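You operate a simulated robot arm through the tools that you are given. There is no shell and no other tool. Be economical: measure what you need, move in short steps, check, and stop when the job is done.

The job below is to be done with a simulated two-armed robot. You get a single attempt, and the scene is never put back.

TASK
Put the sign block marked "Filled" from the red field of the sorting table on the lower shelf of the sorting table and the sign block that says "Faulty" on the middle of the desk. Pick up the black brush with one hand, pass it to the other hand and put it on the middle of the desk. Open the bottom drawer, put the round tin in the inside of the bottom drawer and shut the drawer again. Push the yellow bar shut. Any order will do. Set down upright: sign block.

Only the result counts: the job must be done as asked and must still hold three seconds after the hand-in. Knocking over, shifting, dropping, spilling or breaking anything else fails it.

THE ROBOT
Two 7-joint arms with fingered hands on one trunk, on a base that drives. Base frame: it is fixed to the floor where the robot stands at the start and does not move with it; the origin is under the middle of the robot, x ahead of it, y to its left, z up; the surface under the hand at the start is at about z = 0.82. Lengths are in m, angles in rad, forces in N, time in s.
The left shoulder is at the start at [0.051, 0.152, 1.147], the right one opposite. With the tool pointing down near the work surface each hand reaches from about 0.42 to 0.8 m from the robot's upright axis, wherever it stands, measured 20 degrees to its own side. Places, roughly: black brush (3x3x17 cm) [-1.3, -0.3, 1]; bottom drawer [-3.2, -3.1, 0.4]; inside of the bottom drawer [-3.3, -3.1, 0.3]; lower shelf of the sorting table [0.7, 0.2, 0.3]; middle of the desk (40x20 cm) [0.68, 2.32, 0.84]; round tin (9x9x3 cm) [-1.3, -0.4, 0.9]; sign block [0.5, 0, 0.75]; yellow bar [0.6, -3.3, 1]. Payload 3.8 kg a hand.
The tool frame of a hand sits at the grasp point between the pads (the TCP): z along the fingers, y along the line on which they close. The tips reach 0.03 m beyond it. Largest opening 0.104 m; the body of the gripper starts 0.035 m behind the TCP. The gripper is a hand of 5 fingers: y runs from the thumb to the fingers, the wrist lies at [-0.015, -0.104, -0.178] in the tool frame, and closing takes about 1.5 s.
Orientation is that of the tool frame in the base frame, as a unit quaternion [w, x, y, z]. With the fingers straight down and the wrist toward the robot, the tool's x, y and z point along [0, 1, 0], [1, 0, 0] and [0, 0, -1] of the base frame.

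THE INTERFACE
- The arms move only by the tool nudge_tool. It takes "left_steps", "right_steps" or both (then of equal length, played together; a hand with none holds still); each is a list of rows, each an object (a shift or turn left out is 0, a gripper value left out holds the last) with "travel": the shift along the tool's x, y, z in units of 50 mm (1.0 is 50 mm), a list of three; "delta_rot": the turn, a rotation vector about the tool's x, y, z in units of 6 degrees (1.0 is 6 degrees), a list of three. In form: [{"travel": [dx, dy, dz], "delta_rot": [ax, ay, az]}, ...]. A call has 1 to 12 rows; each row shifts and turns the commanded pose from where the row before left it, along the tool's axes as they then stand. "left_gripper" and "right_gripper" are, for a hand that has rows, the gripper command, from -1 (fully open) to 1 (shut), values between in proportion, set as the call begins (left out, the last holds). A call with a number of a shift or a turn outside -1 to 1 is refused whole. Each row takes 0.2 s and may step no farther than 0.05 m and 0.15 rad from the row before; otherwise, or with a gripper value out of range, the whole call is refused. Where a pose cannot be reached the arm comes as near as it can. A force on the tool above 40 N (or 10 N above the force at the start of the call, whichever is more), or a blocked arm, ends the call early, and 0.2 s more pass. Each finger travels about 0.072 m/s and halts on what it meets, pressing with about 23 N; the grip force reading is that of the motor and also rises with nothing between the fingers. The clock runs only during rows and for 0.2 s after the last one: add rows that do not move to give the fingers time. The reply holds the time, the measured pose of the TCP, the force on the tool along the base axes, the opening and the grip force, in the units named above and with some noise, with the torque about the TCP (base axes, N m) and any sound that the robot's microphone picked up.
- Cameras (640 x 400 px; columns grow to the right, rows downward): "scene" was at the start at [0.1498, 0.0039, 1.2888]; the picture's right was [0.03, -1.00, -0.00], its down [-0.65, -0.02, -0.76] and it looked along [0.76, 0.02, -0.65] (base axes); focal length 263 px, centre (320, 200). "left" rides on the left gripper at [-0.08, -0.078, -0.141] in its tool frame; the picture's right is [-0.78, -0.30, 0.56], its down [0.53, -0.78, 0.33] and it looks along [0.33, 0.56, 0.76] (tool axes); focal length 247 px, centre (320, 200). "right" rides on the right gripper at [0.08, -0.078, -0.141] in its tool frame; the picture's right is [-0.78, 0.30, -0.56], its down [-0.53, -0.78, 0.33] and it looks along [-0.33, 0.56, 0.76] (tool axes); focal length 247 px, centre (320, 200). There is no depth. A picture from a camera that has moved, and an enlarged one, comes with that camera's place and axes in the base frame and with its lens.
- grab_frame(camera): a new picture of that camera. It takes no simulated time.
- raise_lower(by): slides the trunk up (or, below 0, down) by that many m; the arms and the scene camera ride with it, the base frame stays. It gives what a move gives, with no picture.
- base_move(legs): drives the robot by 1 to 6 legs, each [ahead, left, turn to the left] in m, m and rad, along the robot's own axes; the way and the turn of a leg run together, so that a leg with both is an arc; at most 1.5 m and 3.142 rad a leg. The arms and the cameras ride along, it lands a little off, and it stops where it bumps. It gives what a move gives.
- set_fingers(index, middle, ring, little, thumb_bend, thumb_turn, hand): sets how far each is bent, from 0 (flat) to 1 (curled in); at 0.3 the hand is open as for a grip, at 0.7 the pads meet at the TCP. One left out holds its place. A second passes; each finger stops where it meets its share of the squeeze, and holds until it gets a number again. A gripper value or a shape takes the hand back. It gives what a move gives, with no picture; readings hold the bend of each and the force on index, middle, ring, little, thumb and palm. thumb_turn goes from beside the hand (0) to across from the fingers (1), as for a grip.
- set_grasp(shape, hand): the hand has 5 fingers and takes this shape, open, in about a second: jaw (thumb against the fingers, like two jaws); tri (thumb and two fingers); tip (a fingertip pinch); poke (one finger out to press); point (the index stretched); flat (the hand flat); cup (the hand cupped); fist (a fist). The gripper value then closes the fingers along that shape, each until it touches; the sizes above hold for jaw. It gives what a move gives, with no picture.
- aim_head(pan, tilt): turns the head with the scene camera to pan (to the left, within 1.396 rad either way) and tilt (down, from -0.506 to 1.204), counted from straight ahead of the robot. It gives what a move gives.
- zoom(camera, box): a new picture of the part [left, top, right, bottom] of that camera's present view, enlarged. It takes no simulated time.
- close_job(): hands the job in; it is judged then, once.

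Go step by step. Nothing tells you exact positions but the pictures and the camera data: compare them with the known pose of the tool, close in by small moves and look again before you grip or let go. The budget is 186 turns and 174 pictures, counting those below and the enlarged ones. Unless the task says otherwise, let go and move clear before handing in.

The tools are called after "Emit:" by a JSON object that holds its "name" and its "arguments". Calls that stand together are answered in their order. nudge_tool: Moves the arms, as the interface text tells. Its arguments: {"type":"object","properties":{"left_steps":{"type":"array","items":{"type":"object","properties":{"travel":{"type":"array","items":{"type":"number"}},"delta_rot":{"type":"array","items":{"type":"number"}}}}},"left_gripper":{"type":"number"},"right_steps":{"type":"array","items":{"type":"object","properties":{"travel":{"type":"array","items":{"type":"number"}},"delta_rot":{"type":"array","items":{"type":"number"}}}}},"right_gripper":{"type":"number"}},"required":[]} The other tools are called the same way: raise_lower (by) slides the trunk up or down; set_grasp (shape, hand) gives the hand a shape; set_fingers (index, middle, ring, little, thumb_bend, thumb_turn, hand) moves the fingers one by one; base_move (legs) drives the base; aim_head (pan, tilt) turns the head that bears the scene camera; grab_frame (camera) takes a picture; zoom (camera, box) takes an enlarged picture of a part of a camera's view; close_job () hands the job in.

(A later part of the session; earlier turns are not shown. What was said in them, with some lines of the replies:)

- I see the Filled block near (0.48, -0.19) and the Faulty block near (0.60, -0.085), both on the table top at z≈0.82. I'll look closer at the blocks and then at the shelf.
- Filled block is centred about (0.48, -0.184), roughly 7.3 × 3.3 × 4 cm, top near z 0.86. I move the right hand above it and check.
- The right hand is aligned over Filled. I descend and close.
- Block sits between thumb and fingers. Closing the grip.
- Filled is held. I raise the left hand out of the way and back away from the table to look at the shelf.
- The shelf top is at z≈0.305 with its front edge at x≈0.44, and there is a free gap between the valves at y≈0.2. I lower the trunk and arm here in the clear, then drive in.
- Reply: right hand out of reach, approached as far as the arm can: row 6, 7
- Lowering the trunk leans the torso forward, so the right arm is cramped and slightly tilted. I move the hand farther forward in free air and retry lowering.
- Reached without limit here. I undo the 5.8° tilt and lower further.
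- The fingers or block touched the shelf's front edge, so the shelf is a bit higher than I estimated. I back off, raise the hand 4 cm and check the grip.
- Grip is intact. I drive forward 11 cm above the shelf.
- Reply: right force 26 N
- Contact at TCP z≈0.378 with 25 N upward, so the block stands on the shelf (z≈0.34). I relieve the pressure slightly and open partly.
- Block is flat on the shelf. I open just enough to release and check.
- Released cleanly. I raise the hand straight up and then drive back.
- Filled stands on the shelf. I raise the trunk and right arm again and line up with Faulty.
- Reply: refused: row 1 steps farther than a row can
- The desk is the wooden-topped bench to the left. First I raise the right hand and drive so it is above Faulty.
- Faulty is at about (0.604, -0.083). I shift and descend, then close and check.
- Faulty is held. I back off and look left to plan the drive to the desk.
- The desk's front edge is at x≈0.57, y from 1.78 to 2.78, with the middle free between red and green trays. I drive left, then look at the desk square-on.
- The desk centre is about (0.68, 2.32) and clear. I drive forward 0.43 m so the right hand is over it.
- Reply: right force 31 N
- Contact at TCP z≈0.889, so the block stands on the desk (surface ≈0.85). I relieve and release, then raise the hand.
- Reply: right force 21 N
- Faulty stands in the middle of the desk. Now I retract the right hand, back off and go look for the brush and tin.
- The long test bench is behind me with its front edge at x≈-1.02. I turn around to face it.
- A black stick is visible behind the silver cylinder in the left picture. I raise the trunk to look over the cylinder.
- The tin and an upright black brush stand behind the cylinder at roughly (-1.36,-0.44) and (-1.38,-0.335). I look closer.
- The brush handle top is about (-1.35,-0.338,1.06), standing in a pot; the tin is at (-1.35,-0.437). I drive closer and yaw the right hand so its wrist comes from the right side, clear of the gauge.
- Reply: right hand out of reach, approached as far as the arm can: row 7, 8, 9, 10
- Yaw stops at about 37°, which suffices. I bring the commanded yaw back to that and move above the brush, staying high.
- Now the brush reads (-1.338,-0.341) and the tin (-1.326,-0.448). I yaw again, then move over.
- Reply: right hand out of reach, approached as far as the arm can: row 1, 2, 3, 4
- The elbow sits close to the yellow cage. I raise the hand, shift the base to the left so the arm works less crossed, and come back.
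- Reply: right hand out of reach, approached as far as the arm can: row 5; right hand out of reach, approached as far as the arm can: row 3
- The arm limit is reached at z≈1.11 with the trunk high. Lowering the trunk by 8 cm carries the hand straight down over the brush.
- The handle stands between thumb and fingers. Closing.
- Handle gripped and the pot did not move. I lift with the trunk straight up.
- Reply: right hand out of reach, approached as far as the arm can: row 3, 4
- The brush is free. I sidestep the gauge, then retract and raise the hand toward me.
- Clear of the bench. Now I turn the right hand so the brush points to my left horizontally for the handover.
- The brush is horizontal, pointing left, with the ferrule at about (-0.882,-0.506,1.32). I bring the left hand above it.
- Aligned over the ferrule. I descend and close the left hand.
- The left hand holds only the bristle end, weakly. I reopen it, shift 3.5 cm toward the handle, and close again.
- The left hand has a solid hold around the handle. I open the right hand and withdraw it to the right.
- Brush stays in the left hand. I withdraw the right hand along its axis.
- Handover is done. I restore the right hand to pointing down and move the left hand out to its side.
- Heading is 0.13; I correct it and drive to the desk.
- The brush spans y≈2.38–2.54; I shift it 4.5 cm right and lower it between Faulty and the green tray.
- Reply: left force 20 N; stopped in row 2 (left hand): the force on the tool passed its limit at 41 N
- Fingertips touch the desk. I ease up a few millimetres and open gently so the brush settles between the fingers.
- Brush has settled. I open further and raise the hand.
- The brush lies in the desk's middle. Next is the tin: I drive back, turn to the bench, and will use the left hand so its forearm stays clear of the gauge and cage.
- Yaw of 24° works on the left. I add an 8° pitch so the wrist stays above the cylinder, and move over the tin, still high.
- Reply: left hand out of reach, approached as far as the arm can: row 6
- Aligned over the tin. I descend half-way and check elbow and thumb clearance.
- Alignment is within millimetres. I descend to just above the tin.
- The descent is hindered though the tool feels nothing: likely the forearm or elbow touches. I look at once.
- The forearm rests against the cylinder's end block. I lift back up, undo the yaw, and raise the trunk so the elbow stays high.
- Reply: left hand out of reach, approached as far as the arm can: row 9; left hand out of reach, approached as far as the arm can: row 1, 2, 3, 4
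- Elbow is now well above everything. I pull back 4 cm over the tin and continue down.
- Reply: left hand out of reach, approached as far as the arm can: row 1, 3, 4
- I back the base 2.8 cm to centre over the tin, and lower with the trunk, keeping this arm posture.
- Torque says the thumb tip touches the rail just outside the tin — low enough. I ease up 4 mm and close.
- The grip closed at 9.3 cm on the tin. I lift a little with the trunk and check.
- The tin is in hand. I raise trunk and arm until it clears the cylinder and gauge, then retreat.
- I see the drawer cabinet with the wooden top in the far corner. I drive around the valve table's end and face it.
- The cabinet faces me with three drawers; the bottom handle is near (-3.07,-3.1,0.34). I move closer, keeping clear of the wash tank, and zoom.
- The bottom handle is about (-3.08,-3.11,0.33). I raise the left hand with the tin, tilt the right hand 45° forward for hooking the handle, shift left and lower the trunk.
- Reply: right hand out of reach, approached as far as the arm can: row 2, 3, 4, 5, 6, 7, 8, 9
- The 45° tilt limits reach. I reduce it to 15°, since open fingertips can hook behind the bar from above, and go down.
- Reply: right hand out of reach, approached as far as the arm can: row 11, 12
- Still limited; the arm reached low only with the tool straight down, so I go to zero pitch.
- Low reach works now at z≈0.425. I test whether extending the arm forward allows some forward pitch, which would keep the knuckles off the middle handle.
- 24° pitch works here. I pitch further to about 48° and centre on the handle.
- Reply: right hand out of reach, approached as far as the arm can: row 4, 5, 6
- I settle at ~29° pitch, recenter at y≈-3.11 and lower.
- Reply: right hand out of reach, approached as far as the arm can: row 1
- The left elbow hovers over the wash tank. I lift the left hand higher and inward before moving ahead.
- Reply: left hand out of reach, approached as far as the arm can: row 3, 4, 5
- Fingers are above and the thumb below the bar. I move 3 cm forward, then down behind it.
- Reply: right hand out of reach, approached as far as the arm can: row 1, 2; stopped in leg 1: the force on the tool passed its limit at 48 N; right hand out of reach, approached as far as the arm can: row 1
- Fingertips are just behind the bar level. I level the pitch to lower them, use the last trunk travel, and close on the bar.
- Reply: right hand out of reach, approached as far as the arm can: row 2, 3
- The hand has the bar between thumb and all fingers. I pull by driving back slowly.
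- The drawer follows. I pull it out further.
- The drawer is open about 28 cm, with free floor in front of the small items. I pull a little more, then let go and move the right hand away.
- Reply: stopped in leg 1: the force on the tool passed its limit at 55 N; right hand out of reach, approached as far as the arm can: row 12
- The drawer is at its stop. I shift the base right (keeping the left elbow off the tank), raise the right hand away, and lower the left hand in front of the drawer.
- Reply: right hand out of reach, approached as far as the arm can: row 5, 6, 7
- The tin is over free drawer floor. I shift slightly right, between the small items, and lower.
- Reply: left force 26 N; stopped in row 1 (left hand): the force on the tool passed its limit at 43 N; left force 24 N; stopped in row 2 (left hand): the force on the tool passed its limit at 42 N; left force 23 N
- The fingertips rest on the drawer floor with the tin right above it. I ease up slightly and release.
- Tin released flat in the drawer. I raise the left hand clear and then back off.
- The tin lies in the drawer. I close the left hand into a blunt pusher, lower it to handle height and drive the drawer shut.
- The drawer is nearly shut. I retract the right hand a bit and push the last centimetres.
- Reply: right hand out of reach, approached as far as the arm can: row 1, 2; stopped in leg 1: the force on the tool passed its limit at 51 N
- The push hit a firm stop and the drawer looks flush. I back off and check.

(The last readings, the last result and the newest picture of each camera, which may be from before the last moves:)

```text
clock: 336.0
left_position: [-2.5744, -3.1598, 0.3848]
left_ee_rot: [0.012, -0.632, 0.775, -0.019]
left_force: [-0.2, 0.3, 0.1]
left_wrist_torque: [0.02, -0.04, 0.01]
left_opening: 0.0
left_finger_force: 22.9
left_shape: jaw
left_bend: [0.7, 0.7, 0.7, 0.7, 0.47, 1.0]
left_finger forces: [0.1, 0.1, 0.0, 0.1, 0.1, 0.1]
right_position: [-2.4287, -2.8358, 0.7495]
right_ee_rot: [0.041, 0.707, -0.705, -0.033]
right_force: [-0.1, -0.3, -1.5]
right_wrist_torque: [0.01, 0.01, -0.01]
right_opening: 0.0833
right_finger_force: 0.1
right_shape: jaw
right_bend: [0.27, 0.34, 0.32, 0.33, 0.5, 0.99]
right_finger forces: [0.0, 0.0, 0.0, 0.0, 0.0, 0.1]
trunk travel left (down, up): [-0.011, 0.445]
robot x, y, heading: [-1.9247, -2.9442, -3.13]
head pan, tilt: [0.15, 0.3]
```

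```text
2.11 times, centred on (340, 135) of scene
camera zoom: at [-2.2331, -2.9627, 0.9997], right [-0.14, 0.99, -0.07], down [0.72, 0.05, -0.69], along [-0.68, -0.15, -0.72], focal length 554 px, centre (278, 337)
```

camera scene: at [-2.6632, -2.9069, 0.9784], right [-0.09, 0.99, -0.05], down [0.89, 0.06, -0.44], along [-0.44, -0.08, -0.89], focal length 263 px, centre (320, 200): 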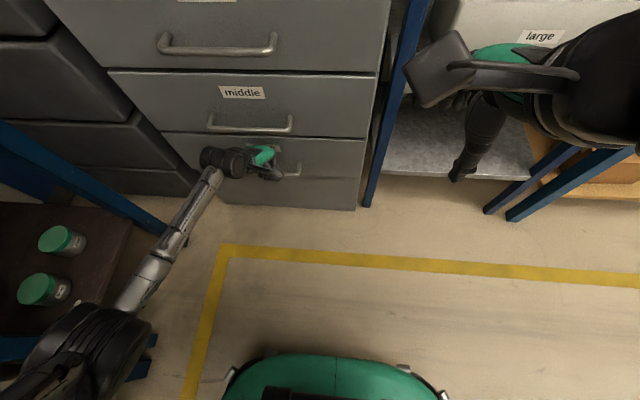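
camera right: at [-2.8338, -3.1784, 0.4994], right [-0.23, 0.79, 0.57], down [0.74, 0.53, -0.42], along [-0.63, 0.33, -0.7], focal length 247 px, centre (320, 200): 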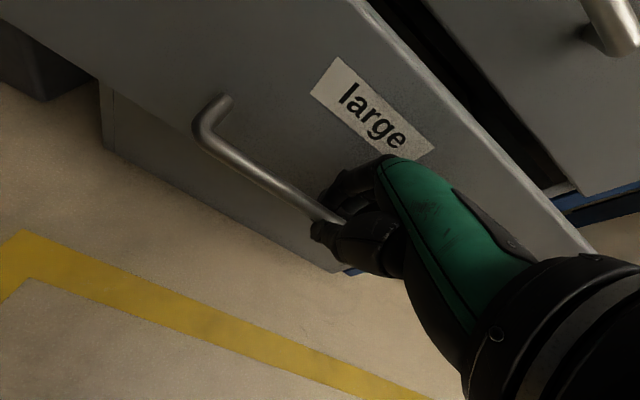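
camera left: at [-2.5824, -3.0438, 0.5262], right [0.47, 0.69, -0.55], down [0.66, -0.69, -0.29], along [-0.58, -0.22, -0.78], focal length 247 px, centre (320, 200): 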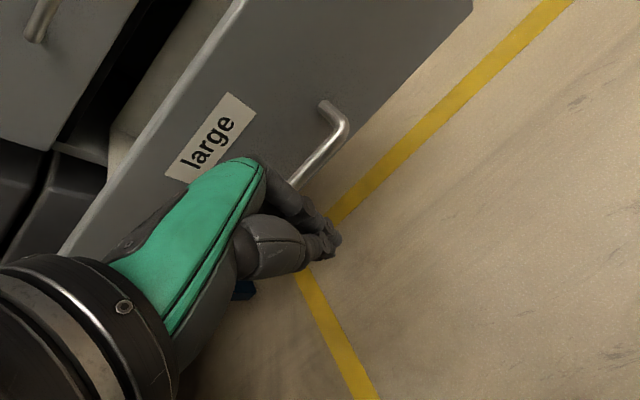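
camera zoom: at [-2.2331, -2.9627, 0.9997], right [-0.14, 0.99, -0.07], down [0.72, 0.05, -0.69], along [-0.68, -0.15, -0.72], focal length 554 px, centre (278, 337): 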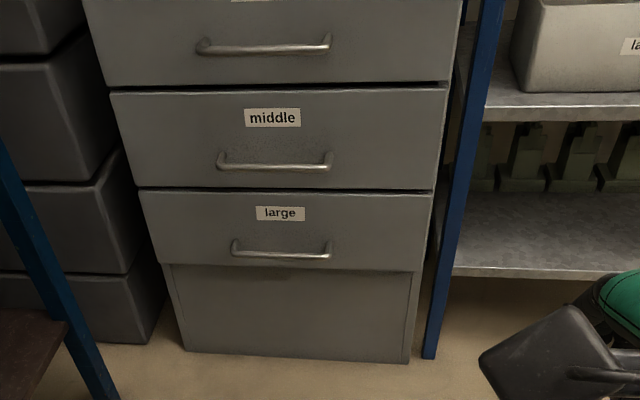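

Drawer is shut. Now the yellow bar: I raise trunk and hands, drive back along the aisle and look toward (0.6,-3.3).

Emit:
{"name": "raise_lower", "arguments": {"by": 0.235}}

Emit:
{"name": "nudge_tool", "arguments": {"left_steps": [{"travel": [0, -0.2, -0.9]}, {"travel": [0, -0.2, -0.9]}, {"travel": [0, -0.2, -0.9]}, {"travel": [0, -0.2, -0.9]}, {"travel": [0, -0.2, -0.9]}, {"travel": [0, -0.2, -0.9]}, {"travel": [0, -0.2, -0.9]}, {"travel": [0, -0.2, -0.9]}, {"travel": [0, -0.2, -0.9]}]}}

Emit:
{"name": "base_move", "arguments": {"legs": [[0, -0.1, 0], [-1.4, 0, -0.011], [0, 0, 1.571]]}}

Emit:
{"name": "aim_head", "arguments": {"pan": 0.6, "tilt": 0.3}}

Emit:
{"name": "grab_frame", "arguments": {"camera": "scene"}}

```text
clock: 338.5
left_position: [-2.5849, -3.1605, 0.647]
left_ee_rot: [-0.003, -0.632, 0.775, -0.006]
left_force: [0.8, -0.5, -0.7]
left_wrist_torque: [-0.02, 0.02, -0.03]
left_opening: 0.0
left_finger_force: 23.5
left_shape: jaw
left_bend: [0.7, 0.7, 0.7, 0.7, 0.47, 1.0]
left_finger forces: [0.0, 0.0, 0.0, 0.0, 0.0, 0.1]
right_position: [-2.4296, -2.8347, 0.9832]
right_ee_rot: [0.041, 0.707, -0.705, -0.033]
right_force: [-0.2, 0.0, 0.4]
right_wrist_torque: [0.0, 0.0, 0.02]
right_opening: 0.083
right_finger_force: 0.1
right_shape: jaw
right_bend: [0.27, 0.34, 0.32, 0.33, 0.5, 0.99]
right_finger forces: [0.0, 0.0, 0.0, 0.0, 0.0, 0.0]
trunk travel left (down, up): [-0.246, 0.21]
robot x, y, heading: [-1.9244, -2.9476, -3.133]
head pan, tilt: [0.15, 0.3]
```

```text
clock: 340.5
left_position: [-2.4972, -3.1711, 1.0514]
left_ee_rot: [-0.003, -0.633, 0.774, -0.006]
left_force: [-0.2, 0.2, 0.1]
left_wrist_torque: [-0.04, 0.02, -0.01]
left_opening: 0.0002
left_finger_force: 22.7
left_shape: jaw
left_bend: [0.7, 0.7, 0.7, 0.7, 0.47, 1.0]
left_finger forces: [0.0, 0.1, 0.0, 0.1, 0.0, 0.0]
right_position: [-2.4275, -2.8354, 0.984]
right_ee_rot: [0.042, 0.707, -0.705, -0.033]
right_force: [0.0, 0.1, 0.4]
right_wrist_torque: [0.01, 0.02, -0.01]
right_opening: 0.0832
right_finger_force: 0.1
right_shape: jaw
right_bend: [0.27, 0.34, 0.32, 0.33, 0.5, 0.99]
right_finger forces: [0.0, 0.0, 0.1, 0.0, 0.0, 0.0]
trunk travel left (down, up): [-0.246, 0.21]
robot x, y, heading: [-1.9256, -2.9489, -3.135]
head pan, tilt: [0.15, 0.3]
```

```text
clock: 351.8
left_position: [-0.3524, -3.4261, 1.0508]
left_ee_rot: [-0.002, 0.994, -0.107, 0.008]
left_force: [-0.4, 0.0, 0.4]
left_wrist_torque: [0.02, -0.01, -0.01]
left_opening: 0.0
left_finger_force: 23.2
left_shape: jaw
left_bend: [0.7, 0.7, 0.7, 0.7, 0.48, 1.0]
left_finger forces: [0.1, 0.1, 0.0, 0.0, 0.1, 0.0]
right_position: [-0.6881, -3.3523, 0.9831]
right_ee_rot: [0.053, 0.999, -0.005, 0.006]
right_force: [0.1, -0.7, 0.6]
right_wrist_torque: [0.01, 0.03, 0.02]
right_opening: 0.0831
right_finger_force: 0.0
right_shape: jaw
right_bend: [0.27, 0.34, 0.32, 0.33, 0.5, 0.99]
right_finger forces: [0.1, 0.0, 0.0, 0.1, 0.0, 0.0]
trunk travel left (down, up): [-0.246, 0.21]
robot x, y, heading: [-0.5682, -2.8496, -1.572]
head pan, tilt: [0.15, 0.3]
```

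```text
clock: 352.7
left_position: [-0.3524, -3.4252, 1.0506]
left_ee_rot: [-0.001, 0.994, -0.107, 0.007]
left_force: [0.5, -0.5, -0.4]
left_wrist_torque: [0.0, -0.01, 0.03]
left_opening: 0.0001
left_finger_force: 22.6
left_shape: jaw
left_bend: [0.7, 0.7, 0.7, 0.7, 0.48, 1.0]
left_finger forces: [0.1, 0.1, 0.0, 0.1, 0.0, 0.0]
right_position: [-0.6876, -3.3518, 0.9832]
right_ee_rot: [0.054, 0.999, -0.005, 0.006]
right_force: [1.1, -0.3, -0.3]
right_wrist_torque: [-0.01, 0.01, 0.01]
right_opening: 0.0827
right_finger_force: 0.1
right_shape: jaw
right_bend: [0.27, 0.34, 0.32, 0.33, 0.5, 0.99]
right_finger forces: [0.1, 0.1, 0.0, 0.1, 0.0, 0.1]
trunk travel left (down, up): [-0.246, 0.21]
robot x, y, heading: [-0.5734, -2.8513, -1.574]
head pan, tilt: [0.6, 0.3]
```

```text
24 pictures are left
camera scene: at [-0.5189, -2.9792, 1.3395], right [-0.83, -0.56, -0.07], down [-0.17, 0.35, -0.92], along [0.54, -0.75, -0.39], focal length 263 px, centre (320, 200)
```

scene: 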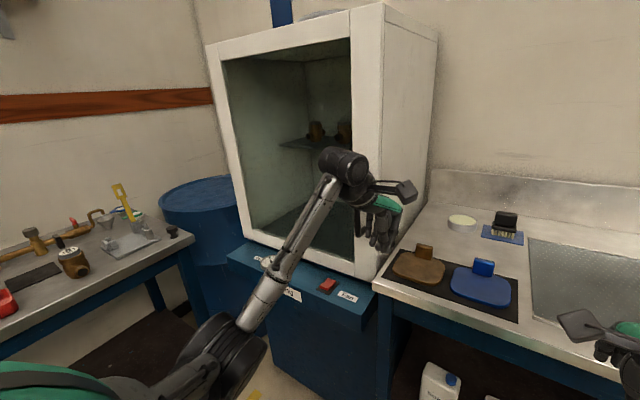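

I see a yellow strip lever near (0.64,-3.31,1.0) on the side table. I back away from the fume cupboard and zoom on it.

Emit:
{"name": "base_move", "arguments": {"legs": [[-0.35, 0, 0]]}}

Emit:
{"name": "zoom", "arguments": {"camera": "scene", "box": [60, 150, 260, 290]}}

Emit:
{"name": "grab_frame", "arguments": {"camera": "scene"}}

```text
clock: 355.0
left_position: [-0.35, -3.0711, 1.0495]
left_ee_rot: [-0.001, 0.994, -0.106, 0.007]
left_force: [-0.3, 0.5, 0.1]
left_wrist_torque: [0.03, -0.02, 0.01]
left_opening: 0.0
left_finger_force: 22.9
left_shape: jaw
left_bend: [0.7, 0.7, 0.7, 0.7, 0.48, 1.0]
left_finger forces: [0.1, 0.1, 0.0, 0.0, 0.1, 0.1]
right_position: [-0.6869, -2.9985, 0.9836]
right_ee_rot: [0.053, 0.999, -0.004, 0.006]
right_force: [0.1, -0.3, -0.7]
right_wrist_torque: [-0.03, 0.02, 0.0]
right_opening: 0.0833
right_finger_force: 0.0
right_shape: jaw
right_bend: [0.27, 0.34, 0.32, 0.33, 0.5, 0.99]
right_finger forces: [0.0, 0.0, 0.1, 0.0, 0.0, 0.1]
trunk travel left (down, up): [-0.246, 0.21]
robot x, y, heading: [-0.5685, -2.4938, -1.57]
head pan, tilt: [0.6, 0.3]
```

```text
2.86 times, centred on (160, 220) of scene
camera zoom: at [-0.5179, -2.6252, 1.3394], right [-0.83, -0.56, -0.07], down [-0.17, 0.35, -0.92], along [0.54, -0.75, -0.39], focal length 752 px, centre (777, 143)
```

zoom: 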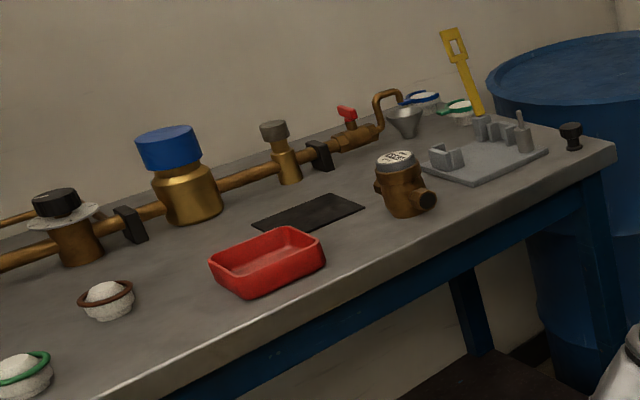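

```text
22 pictures are left
camera scene: at [-0.5179, -2.6252, 1.3394], right [-0.83, -0.56, -0.07], down [-0.17, 0.35, -0.92], along [0.54, -0.75, -0.39], focal length 263 px, centre (320, 200)
```

scene: 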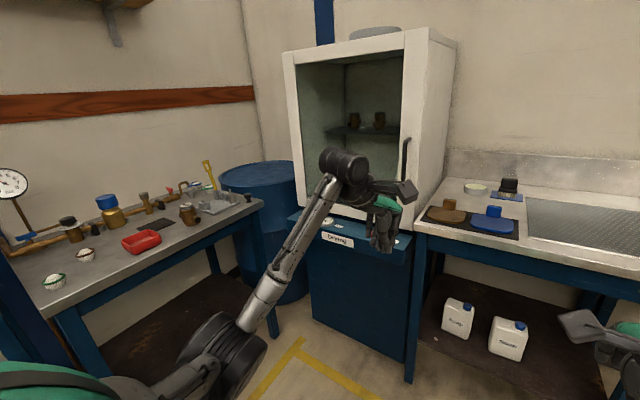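

The yellow bar is an upright hinged strap, hinge near (0.65,-3.35); it closes toward the table front over the small fixture. I raise the left hand, turn to face the table and approach.

Emit:
{"name": "nudge_tool", "arguments": {"left_steps": [{"travel": [0, -0.4, -0.9]}, {"travel": [0, -0.4, -0.9]}, {"travel": [0, -0.4, -0.9]}, {"travel": [0, -0.4, -0.9]}, {"travel": [0, -0.4, -0.9]}], "right_steps": [{"travel": [-0.3, 0, -0.9], "delta_rot": [0.4, 0, 0]}, {"travel": [-0.3, 0, -0.9]}, {"travel": [-0.3, 0, -0.9]}, {"travel": [-0.3, 0, -0.9]}, {"travel": [-0.3, 0, -0.9]}], "right_gripper": -0.6}}

Emit:
{"name": "base_move", "arguments": {"legs": [[0, 0, 1.571], [0, -0.5, 0], [0.4, 0, 0]]}}

Emit:
{"name": "aim_head", "arguments": {"pan": -0.35, "tilt": 0.4}}

Emit:
{"name": "grab_frame", "arguments": {"camera": "scene"}}

```text
clock: 356.2
left_position: [-0.3369, -2.9718, 1.275]
left_ee_rot: [-0.001, 0.994, -0.106, 0.008]
left_force: [0.9, 0.1, 0.1]
left_wrist_torque: [-0.03, 0.0, 0.01]
left_opening: 0.0
left_finger_force: 22.9
left_shape: jaw
left_bend: [0.7, 0.7, 0.7, 0.7, 0.48, 1.0]
left_finger forces: [0.0, 0.0, 0.0, 0.0, 0.1, 0.0]
right_position: [-0.7653, -2.9801, 1.2074]
right_ee_rot: [0.033, 0.999, -0.004, 0.005]
right_force: [0.2, 1.3, 0.1]
right_wrist_torque: [-0.04, 0.0, -0.02]
right_opening: 0.0831
right_finger_force: 0.1
right_shape: jaw
right_bend: [0.27, 0.34, 0.32, 0.33, 0.5, 0.99]
right_finger forces: [0.0, 0.1, 0.0, 0.1, 0.0, 0.1]
trunk travel left (down, up): [-0.246, 0.21]
robot x, y, heading: [-0.5698, -2.4938, -1.573]
head pan, tilt: [0.6, 0.3]
```

```text
clock: 365.2
left_position: [0.3286, -2.6973, 1.2732]
left_ee_rot: [-0.006, 0.76, 0.65, 0.005]
left_force: [-0.1, -0.5, 0.5]
left_wrist_torque: [-0.01, -0.02, 0.03]
left_opening: 0.0001
left_finger_force: 23.2
left_shape: jaw
left_bend: [0.7, 0.7, 0.7, 0.7, 0.48, 1.0]
left_finger forces: [0.0, 0.0, 0.0, 0.0, 0.0, 0.1]
right_position: [0.359, -3.1231, 1.2078]
right_ee_rot: [0.018, 0.689, 0.724, 0.028]
right_force: [-0.5, 0.3, -0.1]
right_wrist_torque: [0.02, -0.03, 0.0]
right_opening: 0.0833
right_finger_force: 0.0
right_shape: jaw
right_bend: [0.27, 0.34, 0.32, 0.33, 0.5, 0.99]
right_finger forces: [0.0, 0.0, 0.0, 0.0, 0.1, 0.1]
trunk travel left (down, up): [-0.246, 0.21]
robot x, y, heading: [-0.1375, -2.9544, 0.053]
head pan, tilt: [0.6, 0.3]
```

```text
clock: 366.4
left_position: [0.3284, -2.6971, 1.2749]
left_ee_rot: [-0.007, 0.76, 0.65, 0.003]
left_force: [-0.3, -0.1, 1.1]
left_wrist_torque: [0.03, 0.04, -0.02]
left_opening: 0.0
left_finger_force: 23.6
left_shape: jaw
left_bend: [0.7, 0.7, 0.7, 0.7, 0.48, 1.0]
left_finger forces: [0.1, 0.0, 0.0, 0.0, 0.0, 0.0]
right_position: [0.3608, -3.1225, 1.2077]
right_ee_rot: [0.018, 0.688, 0.725, 0.027]
right_force: [-0.3, 0.1, -0.8]
right_wrist_torque: [0.0, 0.0, 0.02]
right_opening: 0.0832
right_finger_force: 0.0
right_shape: jaw
right_bend: [0.27, 0.34, 0.32, 0.33, 0.5, 0.99]
right_finger forces: [0.1, 0.0, 0.1, 0.0, 0.0, 0.0]
trunk travel left (down, up): [-0.246, 0.21]
robot x, y, heading: [-0.1414, -2.9554, 0.055]
head pan, tilt: [-0.351, 0.4]
```

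```text
21 pictures are left
camera scene: at [0.0038, -2.9787, 1.3291], right [-0.29, -0.96, 0.04], down [-0.48, 0.11, -0.87], along [0.83, -0.27, -0.49], focal length 263 px, centre (320, 200)
```

scene: 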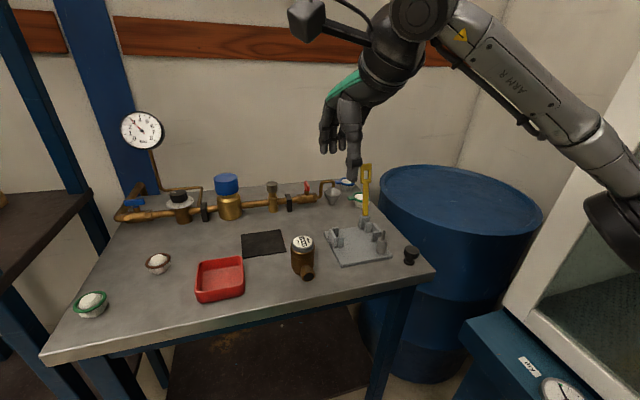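

Emit:
{"name": "zoom", "arguments": {"camera": "scene", "box": [300, 150, 440, 280]}}

Emit:
{"name": "grab_frame", "arguments": {"camera": "right"}}

```text
3.08 times, centred on (370, 215) of scene
camera zoom: at [0.0038, -2.9787, 1.3291], right [-0.29, -0.96, 0.04], down [-0.48, 0.11, -0.87], along [0.83, -0.27, -0.49], focal length 809 px, centre (166, 154)
```

zoom: 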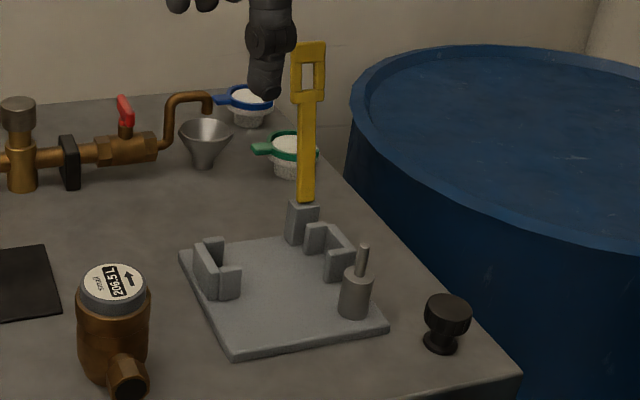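

```text
19 pictures are left
camera right: at [0.2722, -3.0495, 1.3433], right [0.3, -0.77, 0.57], down [-0.73, -0.57, -0.39], along [0.62, -0.3, -0.73], focal length 247 px, centre (320, 200)
```

right: 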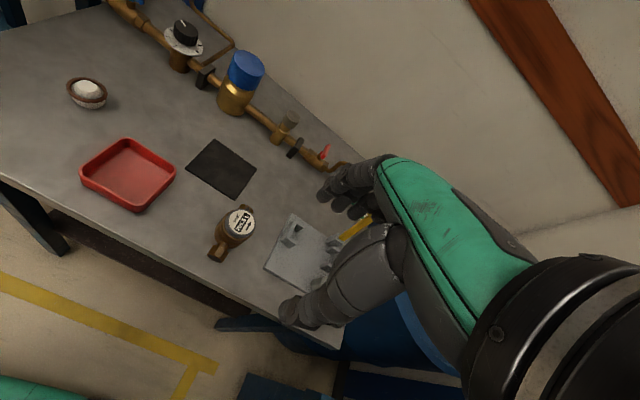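

Now clear: the bar leans back from its hinge (~(0.56,-3.30,0.93)) with its top near (0.64,-3.32,1.05), and the pin it closes over stands toward me. I step closer and put the open right hand above the bar top.

Emit:
{"name": "base_move", "arguments": {"legs": [[0, 0, -0.054], [0.1, -0.1, 0]]}}

Emit:
{"name": "grab_frame", "arguments": {"camera": "scene"}}

```text
clock: 368.1
left_position: [0.4383, -2.8188, 1.2741]
left_ee_rot: [-0.005, 0.777, 0.63, 0.004]
left_force: [0.4, -0.4, -0.1]
left_wrist_torque: [0.03, -0.02, 0.0]
left_opening: 0.0
left_finger_force: 22.8
left_shape: jaw
left_bend: [0.7, 0.7, 0.7, 0.7, 0.48, 1.0]
left_finger forces: [0.0, 0.0, 0.0, 0.0, 0.0, 0.0]
right_position: [0.449, -3.2467, 1.2083]
right_ee_rot: [0.019, 0.708, 0.706, 0.027]
right_force: [-0.1, 1.1, 0.0]
right_wrist_torque: [0.02, 0.01, -0.03]
right_opening: 0.083
right_finger_force: 0.0
right_shape: jaw
right_bend: [0.27, 0.34, 0.32, 0.33, 0.5, 0.99]
right_finger forces: [0.0, 0.0, 0.0, 0.0, 0.0, 0.0]
trunk travel left (down, up): [-0.246, 0.21]
robot x, y, heading: [-0.0373, -3.0529, 0.001]
head pan, tilt: [-0.351, 0.4]
```

```text
18 pictures are left
camera scene: at [0.0999, -3.0842, 1.3294], right [-0.34, -0.94, 0.04], down [-0.47, 0.13, -0.87], along [0.82, -0.31, -0.49], focal length 263 px, centre (320, 200)
```

scene: 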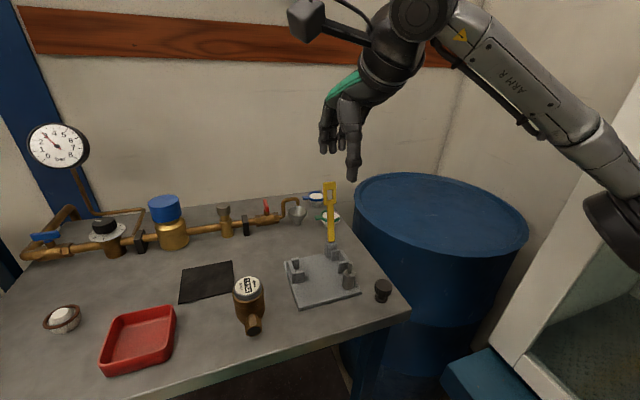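

Triangulating both views puts the bar upright at about (0.52,-3.265), z 0.955–1.11. I straddle its top with the open right hand.

Emit:
{"name": "nudge_tool", "arguments": {"right_steps": [{"travel": [-0.13, 0.88, 0]}, {"travel": [-0.13, 0.88, 0]}, {"travel": [0, 0, 0.6]}, {}], "right_gripper": -0.8}}

Emit:
{"name": "grab_frame", "arguments": {"camera": "right"}}

Emit:
{"name": "zoom", "arguments": {"camera": "scene", "box": [240, 110, 440, 310]}}

```text
clock: 369.1
left_position: [0.4394, -2.8211, 1.2747]
left_ee_rot: [-0.005, 0.776, 0.63, 0.004]
left_force: [-0.3, 0.7, 1.8]
left_wrist_torque: [-0.01, -0.01, -0.02]
left_opening: 0.0
left_finger_force: 22.5
left_shape: jaw
left_bend: [0.7, 0.7, 0.7, 0.7, 0.48, 1.0]
left_finger forces: [0.0, 0.1, 0.1, 0.0, 0.0, 0.0]
right_position: [0.5392, -3.2579, 1.1794]
right_ee_rot: [0.019, 0.708, 0.705, 0.027]
right_force: [0.5, 0.9, 0.1]
right_wrist_torque: [0.0, 0.03, 0.01]
right_opening: 0.0936
right_finger_force: 0.0
right_shape: jaw
right_bend: [0.29, 0.32, 0.3, 0.31, 0.35, 0.98]
right_finger forces: [0.0, 0.0, 0.0, 0.0, 0.0, 0.1]
trunk travel left (down, up): [-0.246, 0.21]
robot x, y, heading: [-0.0378, -3.0544, 0.005]
head pan, tilt: [-0.351, 0.4]
```

```text
17 pictures are left
camera right: at [0.4549, -3.1796, 1.3167], right [0.26, -0.78, 0.57], down [-0.76, -0.53, -0.39], along [0.6, -0.33, -0.73], focal length 247 px, centre (320, 200)
```

right: 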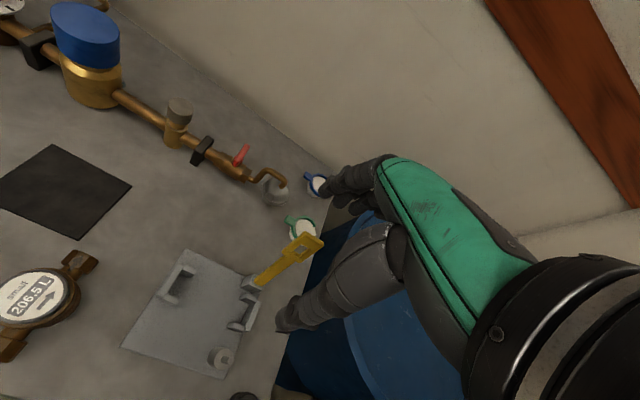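

```text
2.00 times, centred on (340, 210) of scene
camera zoom: at [0.1007, -3.0847, 1.3292], right [-0.34, -0.94, 0.04], down [-0.47, 0.13, -0.87], along [0.81, -0.31, -0.49], focal length 526 px, centre (280, 180)
```

zoom: 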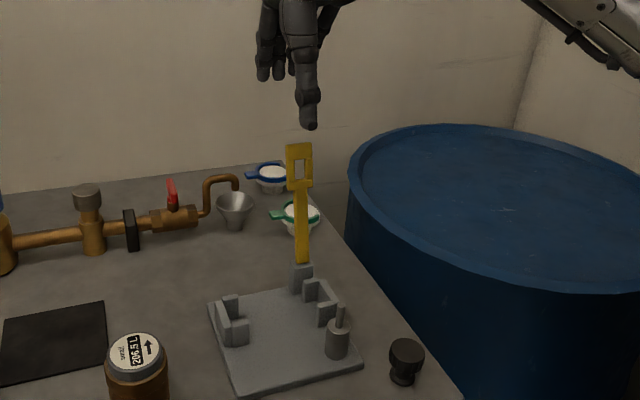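

The right camera pins it down better: hinge (0.564,-3.298,0.929), bar top (0.60,-3.298,1.064), pin at x≈0.46. I correct the hand and lower around the top.

Emit:
{"name": "nudge_tool", "arguments": {"right_steps": [{"travel": [-0.4, 0.6, 0]}, {"travel": [-0.4, 0.6, 0]}, {"travel": [0, 0, 0.8]}, {"travel": [0, 0, 0.8]}, {"travel": [0, 0, 0.7]}, {}]}}

Emit:
{"name": "grab_frame", "arguments": {"camera": "right"}}

```text
clock: 370.6
left_position: [0.4395, -2.8212, 1.2732]
left_ee_rot: [-0.007, 0.776, 0.63, 0.004]
left_force: [0.2, -1.0, -0.9]
left_wrist_torque: [-0.02, 0.01, -0.01]
left_opening: 0.0
left_finger_force: 22.8
left_shape: jaw
left_bend: [0.7, 0.7, 0.7, 0.7, 0.48, 1.0]
left_finger forces: [0.0, 0.0, 0.0, 0.0, 0.0, 0.0]
right_position: [0.6077, -3.3009, 1.0707]
right_ee_rot: [0.018, 0.708, 0.706, 0.027]
right_force: [0.1, 0.3, -0.3]
right_wrist_torque: [-0.01, -0.01, 0.02]
right_opening: 0.0932
right_finger_force: 0.1
right_shape: jaw
right_bend: [0.29, 0.32, 0.3, 0.31, 0.35, 0.98]
right_finger forces: [0.1, 0.2, 0.1, 0.1, 0.1, 0.0]
trunk travel left (down, up): [-0.246, 0.21]
robot x, y, heading: [-0.0347, -3.0563, 0.008]
head pan, tilt: [-0.351, 0.4]
```

```text
15 pictures are left
camera right: at [0.523, -3.2212, 1.2074], right [0.26, -0.78, 0.57], down [-0.76, -0.53, -0.39], along [0.6, -0.33, -0.73], focal length 247 px, centre (320, 200)
```

right: 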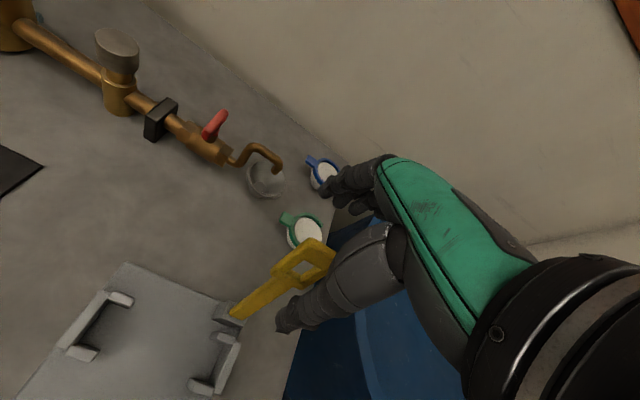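

The bar is between thumb and fingers. I drag it toward me along its arc.

Emit:
{"name": "nudge_tool", "arguments": {"right_steps": [{"travel": [0, 0, 0.35]}, {"travel": [0, -0.6, 0]}, {"travel": [0, -0.6, 0]}, {"travel": [0, -0.6, 0]}, {"travel": [0, -0.6, 0.1]}, {"travel": [0, -0.6, 0.15]}, {"travel": [0, -0.5, 0.3]}, {}]}}

Emit:
{"name": "grab_frame", "arguments": {"camera": "right"}}

```text
clock: 372.6
left_position: [0.4437, -2.7718, 1.2707]
left_ee_rot: [0.001, 0.764, 0.645, -0.002]
left_force: [0.3, 0.4, -0.1]
left_wrist_torque: [-0.03, -0.06, 0.03]
left_opening: 0.0
left_finger_force: 23.0
left_shape: jaw
left_bend: [0.7, 0.7, 0.7, 0.7, 0.48, 1.0]
left_finger forces: [0.0, 0.0, 0.1, 0.1, 0.0, 0.2]
right_position: [0.4515, -3.2451, 1.0176]
right_ee_rot: [0.02, 0.687, 0.726, 0.022]
right_force: [0.7, -0.1, -0.2]
right_wrist_torque: [-0.05, -0.03, -0.02]
right_opening: 0.0937
right_finger_force: 0.0
right_shape: jaw
right_bend: [0.29, 0.32, 0.3, 0.31, 0.35, 0.98]
right_finger forces: [0.1, 0.0, 0.0, 0.0, 0.1, 0.1]
trunk travel left (down, up): [-0.246, 0.21]
robot x, y, heading: [-0.0292, -3.0425, 0.048]
head pan, tilt: [-0.351, 0.4]
stopped in row 8 (right hand): the arm was blocked; the commanded pose is now the measured one
```

```text
14 pictures are left
camera right: at [0.363, -3.1702, 1.1533], right [0.3, -0.76, 0.57], down [-0.73, -0.57, -0.38], along [0.62, -0.3, -0.73], focal length 247 px, centre (320, 200)
```

right: 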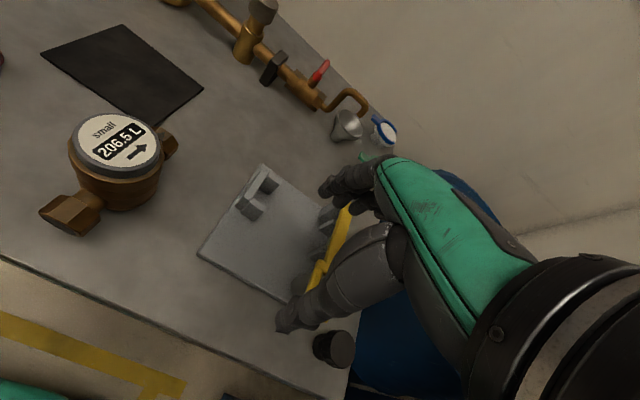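

The arm was blocked, probably the elbow at the cupboard; the bar is already coming down. I look at both.

Emit:
{"name": "grab_frame", "arguments": {"camera": "scene"}}

Emit:
{"name": "zoom", "arguments": {"camera": "scene", "box": [240, 150, 440, 330]}}

```text
13 pictures are left
camera scene: at [0.1148, -3.0464, 1.3307], right [-0.3, -0.95, 0.06], down [-0.48, 0.1, -0.87], along [0.83, -0.29, -0.48], focal length 263 px, centre (320, 200)
```

scene: 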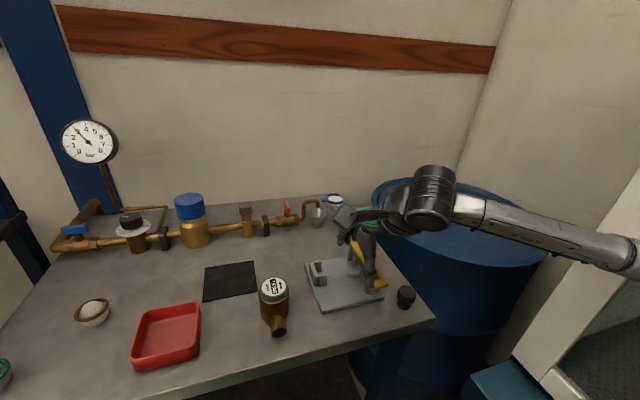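

```text
2.22 times, centred on (340, 240) of scene
camera zoom: at [0.1148, -3.0464, 1.3307], right [-0.3, -0.95, 0.06], down [-0.48, 0.1, -0.87], along [0.83, -0.29, -0.48], focal length 584 px, centre (276, 111)
```

zoom: 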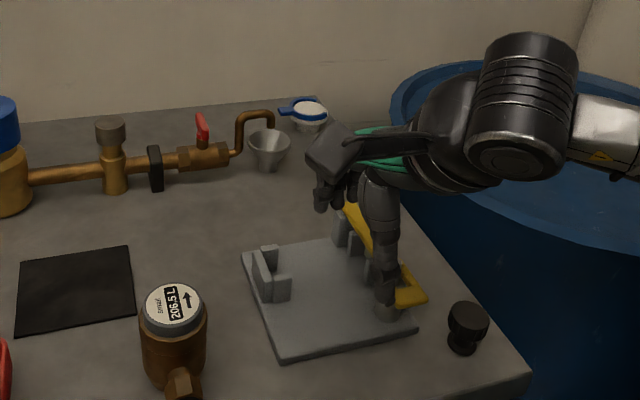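

The elbow reached the cupboard frame while the bar is now tilted most of the way over. I lift the hand, move the base left, and then press the bar down with a closed hand.

Emit:
{"name": "nudge_tool", "arguments": {"right_steps": [{"travel": [0, 0, -0.5]}, {"travel": [0, 0, -0.8]}, {"travel": [0, 0, -0.8]}, {}]}}

Emit:
{"name": "base_move", "arguments": {"legs": [[0, 0.12, -0.045]]}}

Emit:
{"name": "grab_frame", "arguments": {"camera": "scene"}}

```text
clock: 373.6
left_position: [0.4375, -2.7792, 1.2716]
left_ee_rot: [0.002, 0.768, 0.64, 0.001]
left_force: [-0.1, 0.1, -0.3]
left_wrist_torque: [0.02, -0.05, 0.02]
left_opening: 0.0001
left_finger_force: 22.9
left_shape: jaw
left_bend: [0.7, 0.7, 0.7, 0.7, 0.49, 1.0]
left_finger forces: [0.0, 0.0, 0.0, 0.0, 0.0, 0.0]
right_position: [0.4328, -3.2573, 1.1249]
right_ee_rot: [0.023, 0.696, 0.718, 0.024]
right_force: [-0.3, 0.0, 0.3]
right_wrist_torque: [0.0, 0.01, -0.01]
right_opening: 0.0936
right_finger_force: 0.1
right_shape: jaw
right_bend: [0.29, 0.32, 0.3, 0.31, 0.35, 0.98]
right_finger forces: [0.0, 0.0, 0.0, 0.0, 0.1, 0.0]
trunk travel left (down, up): [-0.246, 0.21]
robot x, y, heading: [-0.0382, -3.0481, 0.025]
head pan, tilt: [-0.351, 0.4]
```

```text
clock: 374.8
left_position: [0.451, -2.7009, 1.2743]
left_ee_rot: [-0.006, 0.782, 0.624, 0.004]
left_force: [1.3, -0.2, 0.1]
left_wrist_torque: [-0.02, 0.01, -0.01]
left_opening: 0.0
left_finger_force: 22.9
left_shape: jaw
left_bend: [0.7, 0.7, 0.7, 0.7, 0.49, 1.0]
left_finger forces: [0.0, 0.1, 0.0, 0.1, 0.0, 0.0]
right_position: [0.426, -3.1746, 1.1186]
right_ee_rot: [0.016, 0.71, 0.704, 0.028]
right_force: [-0.5, -0.1, -0.3]
right_wrist_torque: [-0.02, -0.06, 0.01]
right_opening: 0.0938
right_finger_force: 0.0
right_shape: jaw
right_bend: [0.29, 0.32, 0.3, 0.31, 0.35, 0.98]
right_finger forces: [0.1, 0.0, 0.1, 0.0, 0.0, 0.0]
trunk travel left (down, up): [-0.246, 0.21]
robot x, y, heading: [-0.0322, -2.9264, -0.013]
head pan, tilt: [-0.351, 0.4]
```

```text
11 pictures are left
camera scene: at [0.1068, -2.9586, 1.3292], right [-0.35, -0.94, 0.04], down [-0.47, 0.14, -0.87], along [0.81, -0.33, -0.49], focal length 263 px, centre (320, 200)
```

scene: 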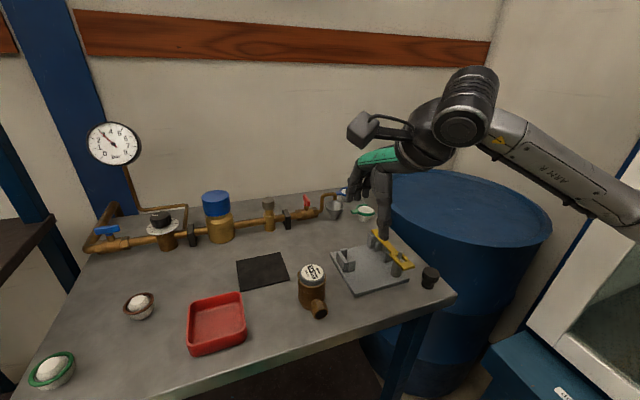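

The bar lies down over the pin now. I close the right hand, position it above the bar and look closely before pressing.

Emit:
{"name": "nudge_tool", "arguments": {"right_steps": [{"travel": [-0.8, 0.4, 0]}, {"travel": [-0.8, 0.4, 0]}, {"travel": [-0.8, 0.4, 0]}, {}, {}, {}, {}, {}], "right_gripper": 1}}

Emit:
{"name": "zoom", "arguments": {"camera": "scene", "box": [310, 190, 470, 310]}}

Emit:
{"name": "zoom", "arguments": {"camera": "right", "box": [180, 160, 420, 360]}}

```text
clock: 376.6
left_position: [0.4506, -2.6995, 1.2739]
left_ee_rot: [-0.008, 0.781, 0.624, 0.005]
left_force: [-0.8, -0.3, 0.5]
left_wrist_torque: [0.0, 0.02, -0.03]
left_opening: 0.0002
left_finger_force: 22.5
left_shape: jaw
left_bend: [0.7, 0.7, 0.7, 0.7, 0.49, 1.0]
left_finger forces: [0.0, 0.0, 0.0, 0.0, 0.0, 0.0]
right_position: [0.4849, -3.2981, 1.1196]
right_ee_rot: [0.016, 0.71, 0.704, 0.029]
right_force: [-0.3, 0.2, -0.4]
right_wrist_torque: [0.01, 0.05, 0.0]
right_opening: 0.0
right_finger_force: 22.9
right_shape: jaw
right_bend: [0.7, 0.7, 0.7, 0.7, 0.47, 1.0]
right_finger forces: [0.1, 0.1, 0.1, 0.1, 0.1, 0.1]
trunk travel left (down, up): [-0.246, 0.21]
robot x, y, heading: [-0.0333, -2.9273, -0.013]
head pan, tilt: [-0.351, 0.4]
```

```text
3.33 times, centred on (390, 250) of scene
camera zoom: at [0.1073, -2.9589, 1.3292], right [-0.35, -0.93, 0.04], down [-0.47, 0.14, -0.87], along [0.81, -0.33, -0.49], focal length 877 px, centre (87, 33)
```

zoom: 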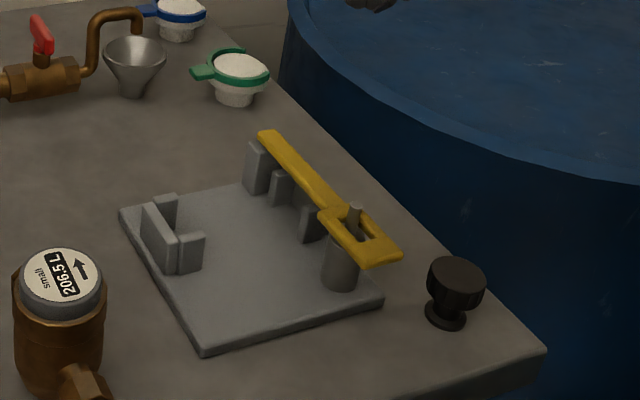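

```text
2.00 times, centred on (300, 260) of right
camera zoom: at [0.401, -3.2195, 1.2566], right [0.25, -0.79, 0.56], down [-0.76, -0.52, -0.39], along [0.6, -0.33, -0.73], focal length 494 px, centre (360, 80)
```

zoom: 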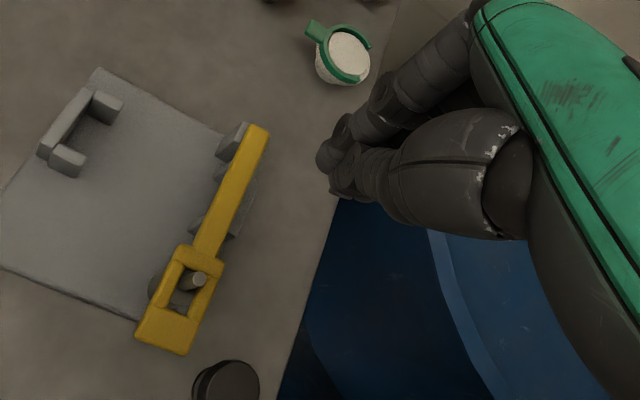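

The bar already lies with its slot over the pin. A gentle press from above at its middle makes sure it is fully shut.

Emit:
{"name": "nudge_tool", "arguments": {"right_steps": [{"travel": [-0.1, 0.3, 0]}, {"travel": [0, 0, 0.9]}, {"travel": [0, 0, 0.9]}, {"travel": [0, 0, 0.7]}, {}]}}

Emit:
{"name": "nudge_tool", "arguments": {"right_steps": [{"travel": [0, 0, 0.2]}, {"travel": [0, 0, 0.2]}, {"travel": [0, 0, 0.15]}, {"travel": [0, 0, 0.15]}, {}]}}

Emit:
{"name": "zoom", "arguments": {"camera": "scene", "box": [310, 190, 470, 310]}}

```text
clock: 377.8
left_position: [0.4494, -2.7007, 1.2735]
left_ee_rot: [-0.007, 0.781, 0.624, 0.006]
left_force: [-0.5, 0.4, -1.1]
left_wrist_torque: [0.01, 0.0, -0.02]
left_opening: 0.0
left_finger_force: 22.7
left_shape: jaw
left_bend: [0.7, 0.7, 0.7, 0.7, 0.49, 1.0]
left_finger forces: [0.0, 0.0, 0.0, 0.0, 0.0, 0.0]
right_position: [0.5086, -3.2981, 0.9974]
right_ee_rot: [0.016, 0.71, 0.704, 0.03]
right_force: [0.3, 1.1, -0.4]
right_wrist_torque: [-0.01, 0.0, 0.0]
right_opening: 0.0
right_finger_force: 23.1
right_shape: jaw
right_bend: [0.7, 0.7, 0.7, 0.7, 0.47, 1.0]
right_finger forces: [0.0, 0.0, 0.0, 0.1, 0.0, 0.0]
trunk travel left (down, up): [-0.246, 0.21]
robot x, y, heading: [-0.03, -2.9248, -0.011]
head pan, tilt: [-0.351, 0.4]
```

```text
clock: 378.8
left_position: [0.4486, -2.7002, 1.2728]
left_ee_rot: [-0.006, 0.782, 0.624, 0.004]
left_force: [-0.1, 0.5, -0.4]
left_wrist_torque: [0.03, 0.04, -0.02]
left_opening: 0.0001
left_finger_force: 22.9
left_shape: jaw
left_bend: [0.7, 0.7, 0.7, 0.7, 0.49, 1.0]
left_finger forces: [0.0, 0.1, 0.1, 0.0, 0.0, 0.1]
right_position: [0.5138, -3.2976, 0.976]
right_ee_rot: [0.028, 0.71, 0.703, 0.038]
right_force: [-7.5, 1.1, 20.2]
right_wrist_torque: [0.05, 0.26, 0.03]
right_opening: 0.0004
right_finger_force: 23.5
right_shape: jaw
right_bend: [0.7, 0.7, 0.7, 0.7, 0.47, 1.0]
right_finger forces: [0.0, 0.0, 0.1, 0.0, 40.2, 0.0]
trunk travel left (down, up): [-0.246, 0.21]
robot x, y, heading: [-0.0295, -2.9265, -0.013]
head pan, tilt: [-0.351, 0.4]
stopped in row 5 (right hand): the force on the tool passed its limit at 44 N (the readings are from after the stop); the commanded pose is now the measured one
```

```text
3.33 times, centred on (390, 250) of scene
camera zoom: at [0.1054, -2.9583, 1.3293], right [-0.35, -0.93, 0.04], down [-0.47, 0.14, -0.87], along [0.81, -0.33, -0.49], focal length 877 px, centre (87, 33)
```

zoom: 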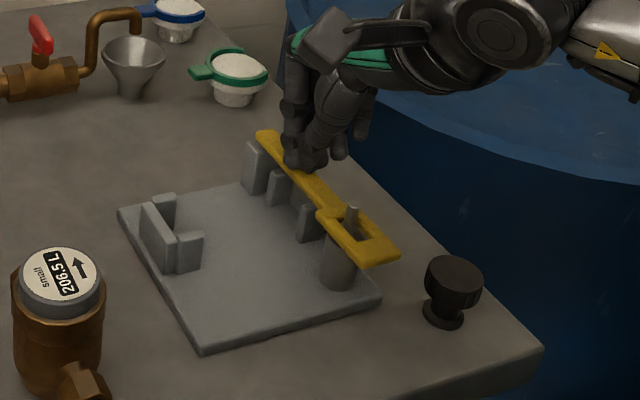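

The bar is pressed firmly home. I lift the hand, back away and check that it stays.

Emit:
{"name": "nudge_tool", "arguments": {"right_steps": [{"travel": [0, 0, -0.5]}, {"travel": [0, 0, -0.9]}, {"travel": [0, 0, -0.9]}, {"travel": [0, 0, -0.9]}, {"travel": [0, 0, -0.9]}]}}

Emit:
{"name": "base_move", "arguments": {"legs": [[-0.4, 0.1, 0]]}}

Emit:
{"name": "grab_frame", "arguments": {"camera": "scene"}}

Emit:
{"name": "zoom", "arguments": {"camera": "scene", "box": [260, 120, 460, 270]}}

```text
clock: 380.0
left_position: [0.4504, -2.7007, 1.2742]
left_ee_rot: [-0.006, 0.782, 0.623, 0.005]
left_force: [0.2, 1.5, -0.3]
left_wrist_torque: [-0.01, -0.01, 0.01]
left_opening: 0.0003
left_finger_force: 22.9
left_shape: jaw
left_bend: [0.7, 0.7, 0.7, 0.7, 0.49, 1.0]
left_finger forces: [0.0, 0.0, 0.0, 0.0, 0.1, 0.1]
right_position: [0.4976, -3.2986, 1.176]
right_ee_rot: [0.024, 0.71, 0.703, 0.036]
right_force: [0.1, 0.6, 0.3]
right_wrist_torque: [0.0, 0.01, 0.0]
right_opening: 0.0
right_finger_force: 22.5
right_shape: jaw
right_bend: [0.7, 0.7, 0.7, 0.7, 0.47, 1.0]
right_finger forces: [0.0, 0.0, 0.0, 0.0, 0.0, 0.0]
trunk travel left (down, up): [-0.246, 0.21]
robot x, y, heading: [-0.0317, -2.9283, -0.012]
head pan, tilt: [-0.351, 0.4]
```

```text
clock: 382.6
left_position: [0.0525, -2.6024, 1.2737]
left_ee_rot: [-0.006, 0.784, 0.621, 0.005]
left_force: [0.7, 0.1, -0.1]
left_wrist_torque: [-0.01, 0.01, 0.01]
left_opening: 0.0
left_finger_force: 23.1
left_shape: jaw
left_bend: [0.7, 0.7, 0.7, 0.7, 0.49, 1.0]
left_finger forces: [0.0, 0.0, 0.0, 0.0, 0.1, 0.0]
right_position: [0.0956, -3.1987, 1.1756]
right_ee_rot: [0.024, 0.712, 0.701, 0.035]
right_force: [-0.8, 0.0, 0.2]
right_wrist_torque: [0.01, 0.0, 0.0]
right_opening: 0.0
right_finger_force: 22.4
right_shape: jaw
right_bend: [0.7, 0.7, 0.7, 0.7, 0.47, 1.0]
right_finger forces: [0.0, 0.0, 0.1, 0.0, 0.0, 0.0]
trunk travel left (down, up): [-0.246, 0.21]
robot x, y, heading: [-0.4299, -2.824, -0.017]
head pan, tilt: [-0.351, 0.4]
```

```text
7 pictures are left
camera scene: at [-0.2936, -2.8576, 1.329], right [-0.36, -0.93, 0.04], down [-0.47, 0.14, -0.87], along [0.81, -0.33, -0.49], focal length 263 px, centre (320, 200)
```

scene: 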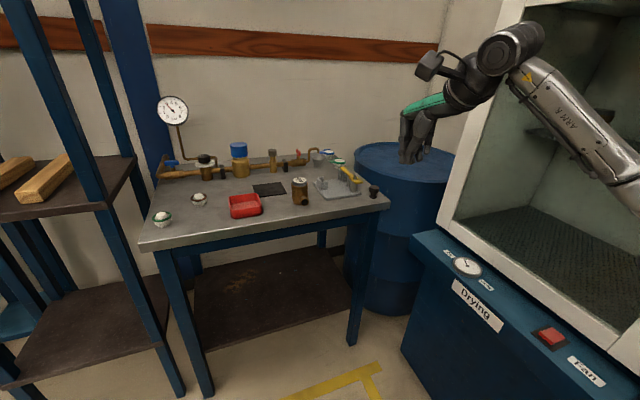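

```text
2.67 times, centred on (360, 195) of scene
camera zoom: at [-0.2936, -2.8576, 1.329], right [-0.36, -0.93, 0.04], down [-0.47, 0.14, -0.87], along [0.81, -0.33, -0.49], focal length 701 px, centre (213, 213)
```

zoom: 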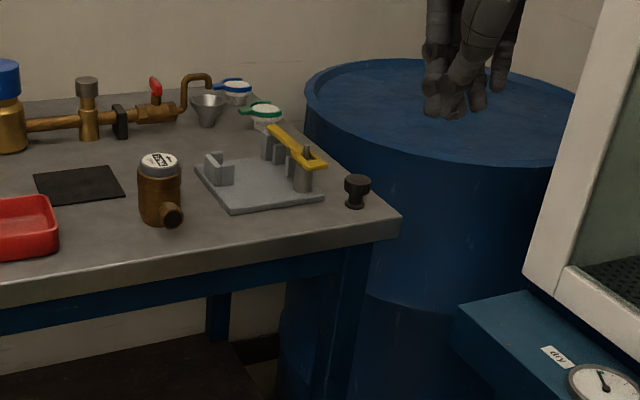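

The yellow bar stays shut over its pin and both hands are clear. Everything asked for is done, so I hand in.

Emit:
{"name": "close_job", "arguments": {}}

```text
The job is handed in.
```

I finished all the tasks and handed the job in; no verdict has come back yet.

- **Sign blocks:** "Filled" stands on the lower shelf of the sorting table, and "Faulty" stands in the middle of the desk.
- **Brush:** I picked it up with the right hand, passed it to the left, and laid it in the middle of the desk.
- **Tin and drawer:** The tin is in the bottom drawer, and the drawer is shut flush.
- **Yellow bar:** It is pressed shut over its pin and stayed there after I let go.

Three contacts along the way could count against the result:

- **Fume cupboard:** While I pulled the bar over, the right arm was blocked and the base turned slightly. I think the elbow met the cupboard frame. I saw no shift afterwards, but I did not check it closely.
- **Cylinder on the test bench:** The left forearm pressed on its end block while I reached for the tin. It looked unmoved afterwards.
- **Sorting-table shelf:** The right hand bumped the front edge before I placed "Filled". The block stayed in the grip and nothing else looked disturbed.
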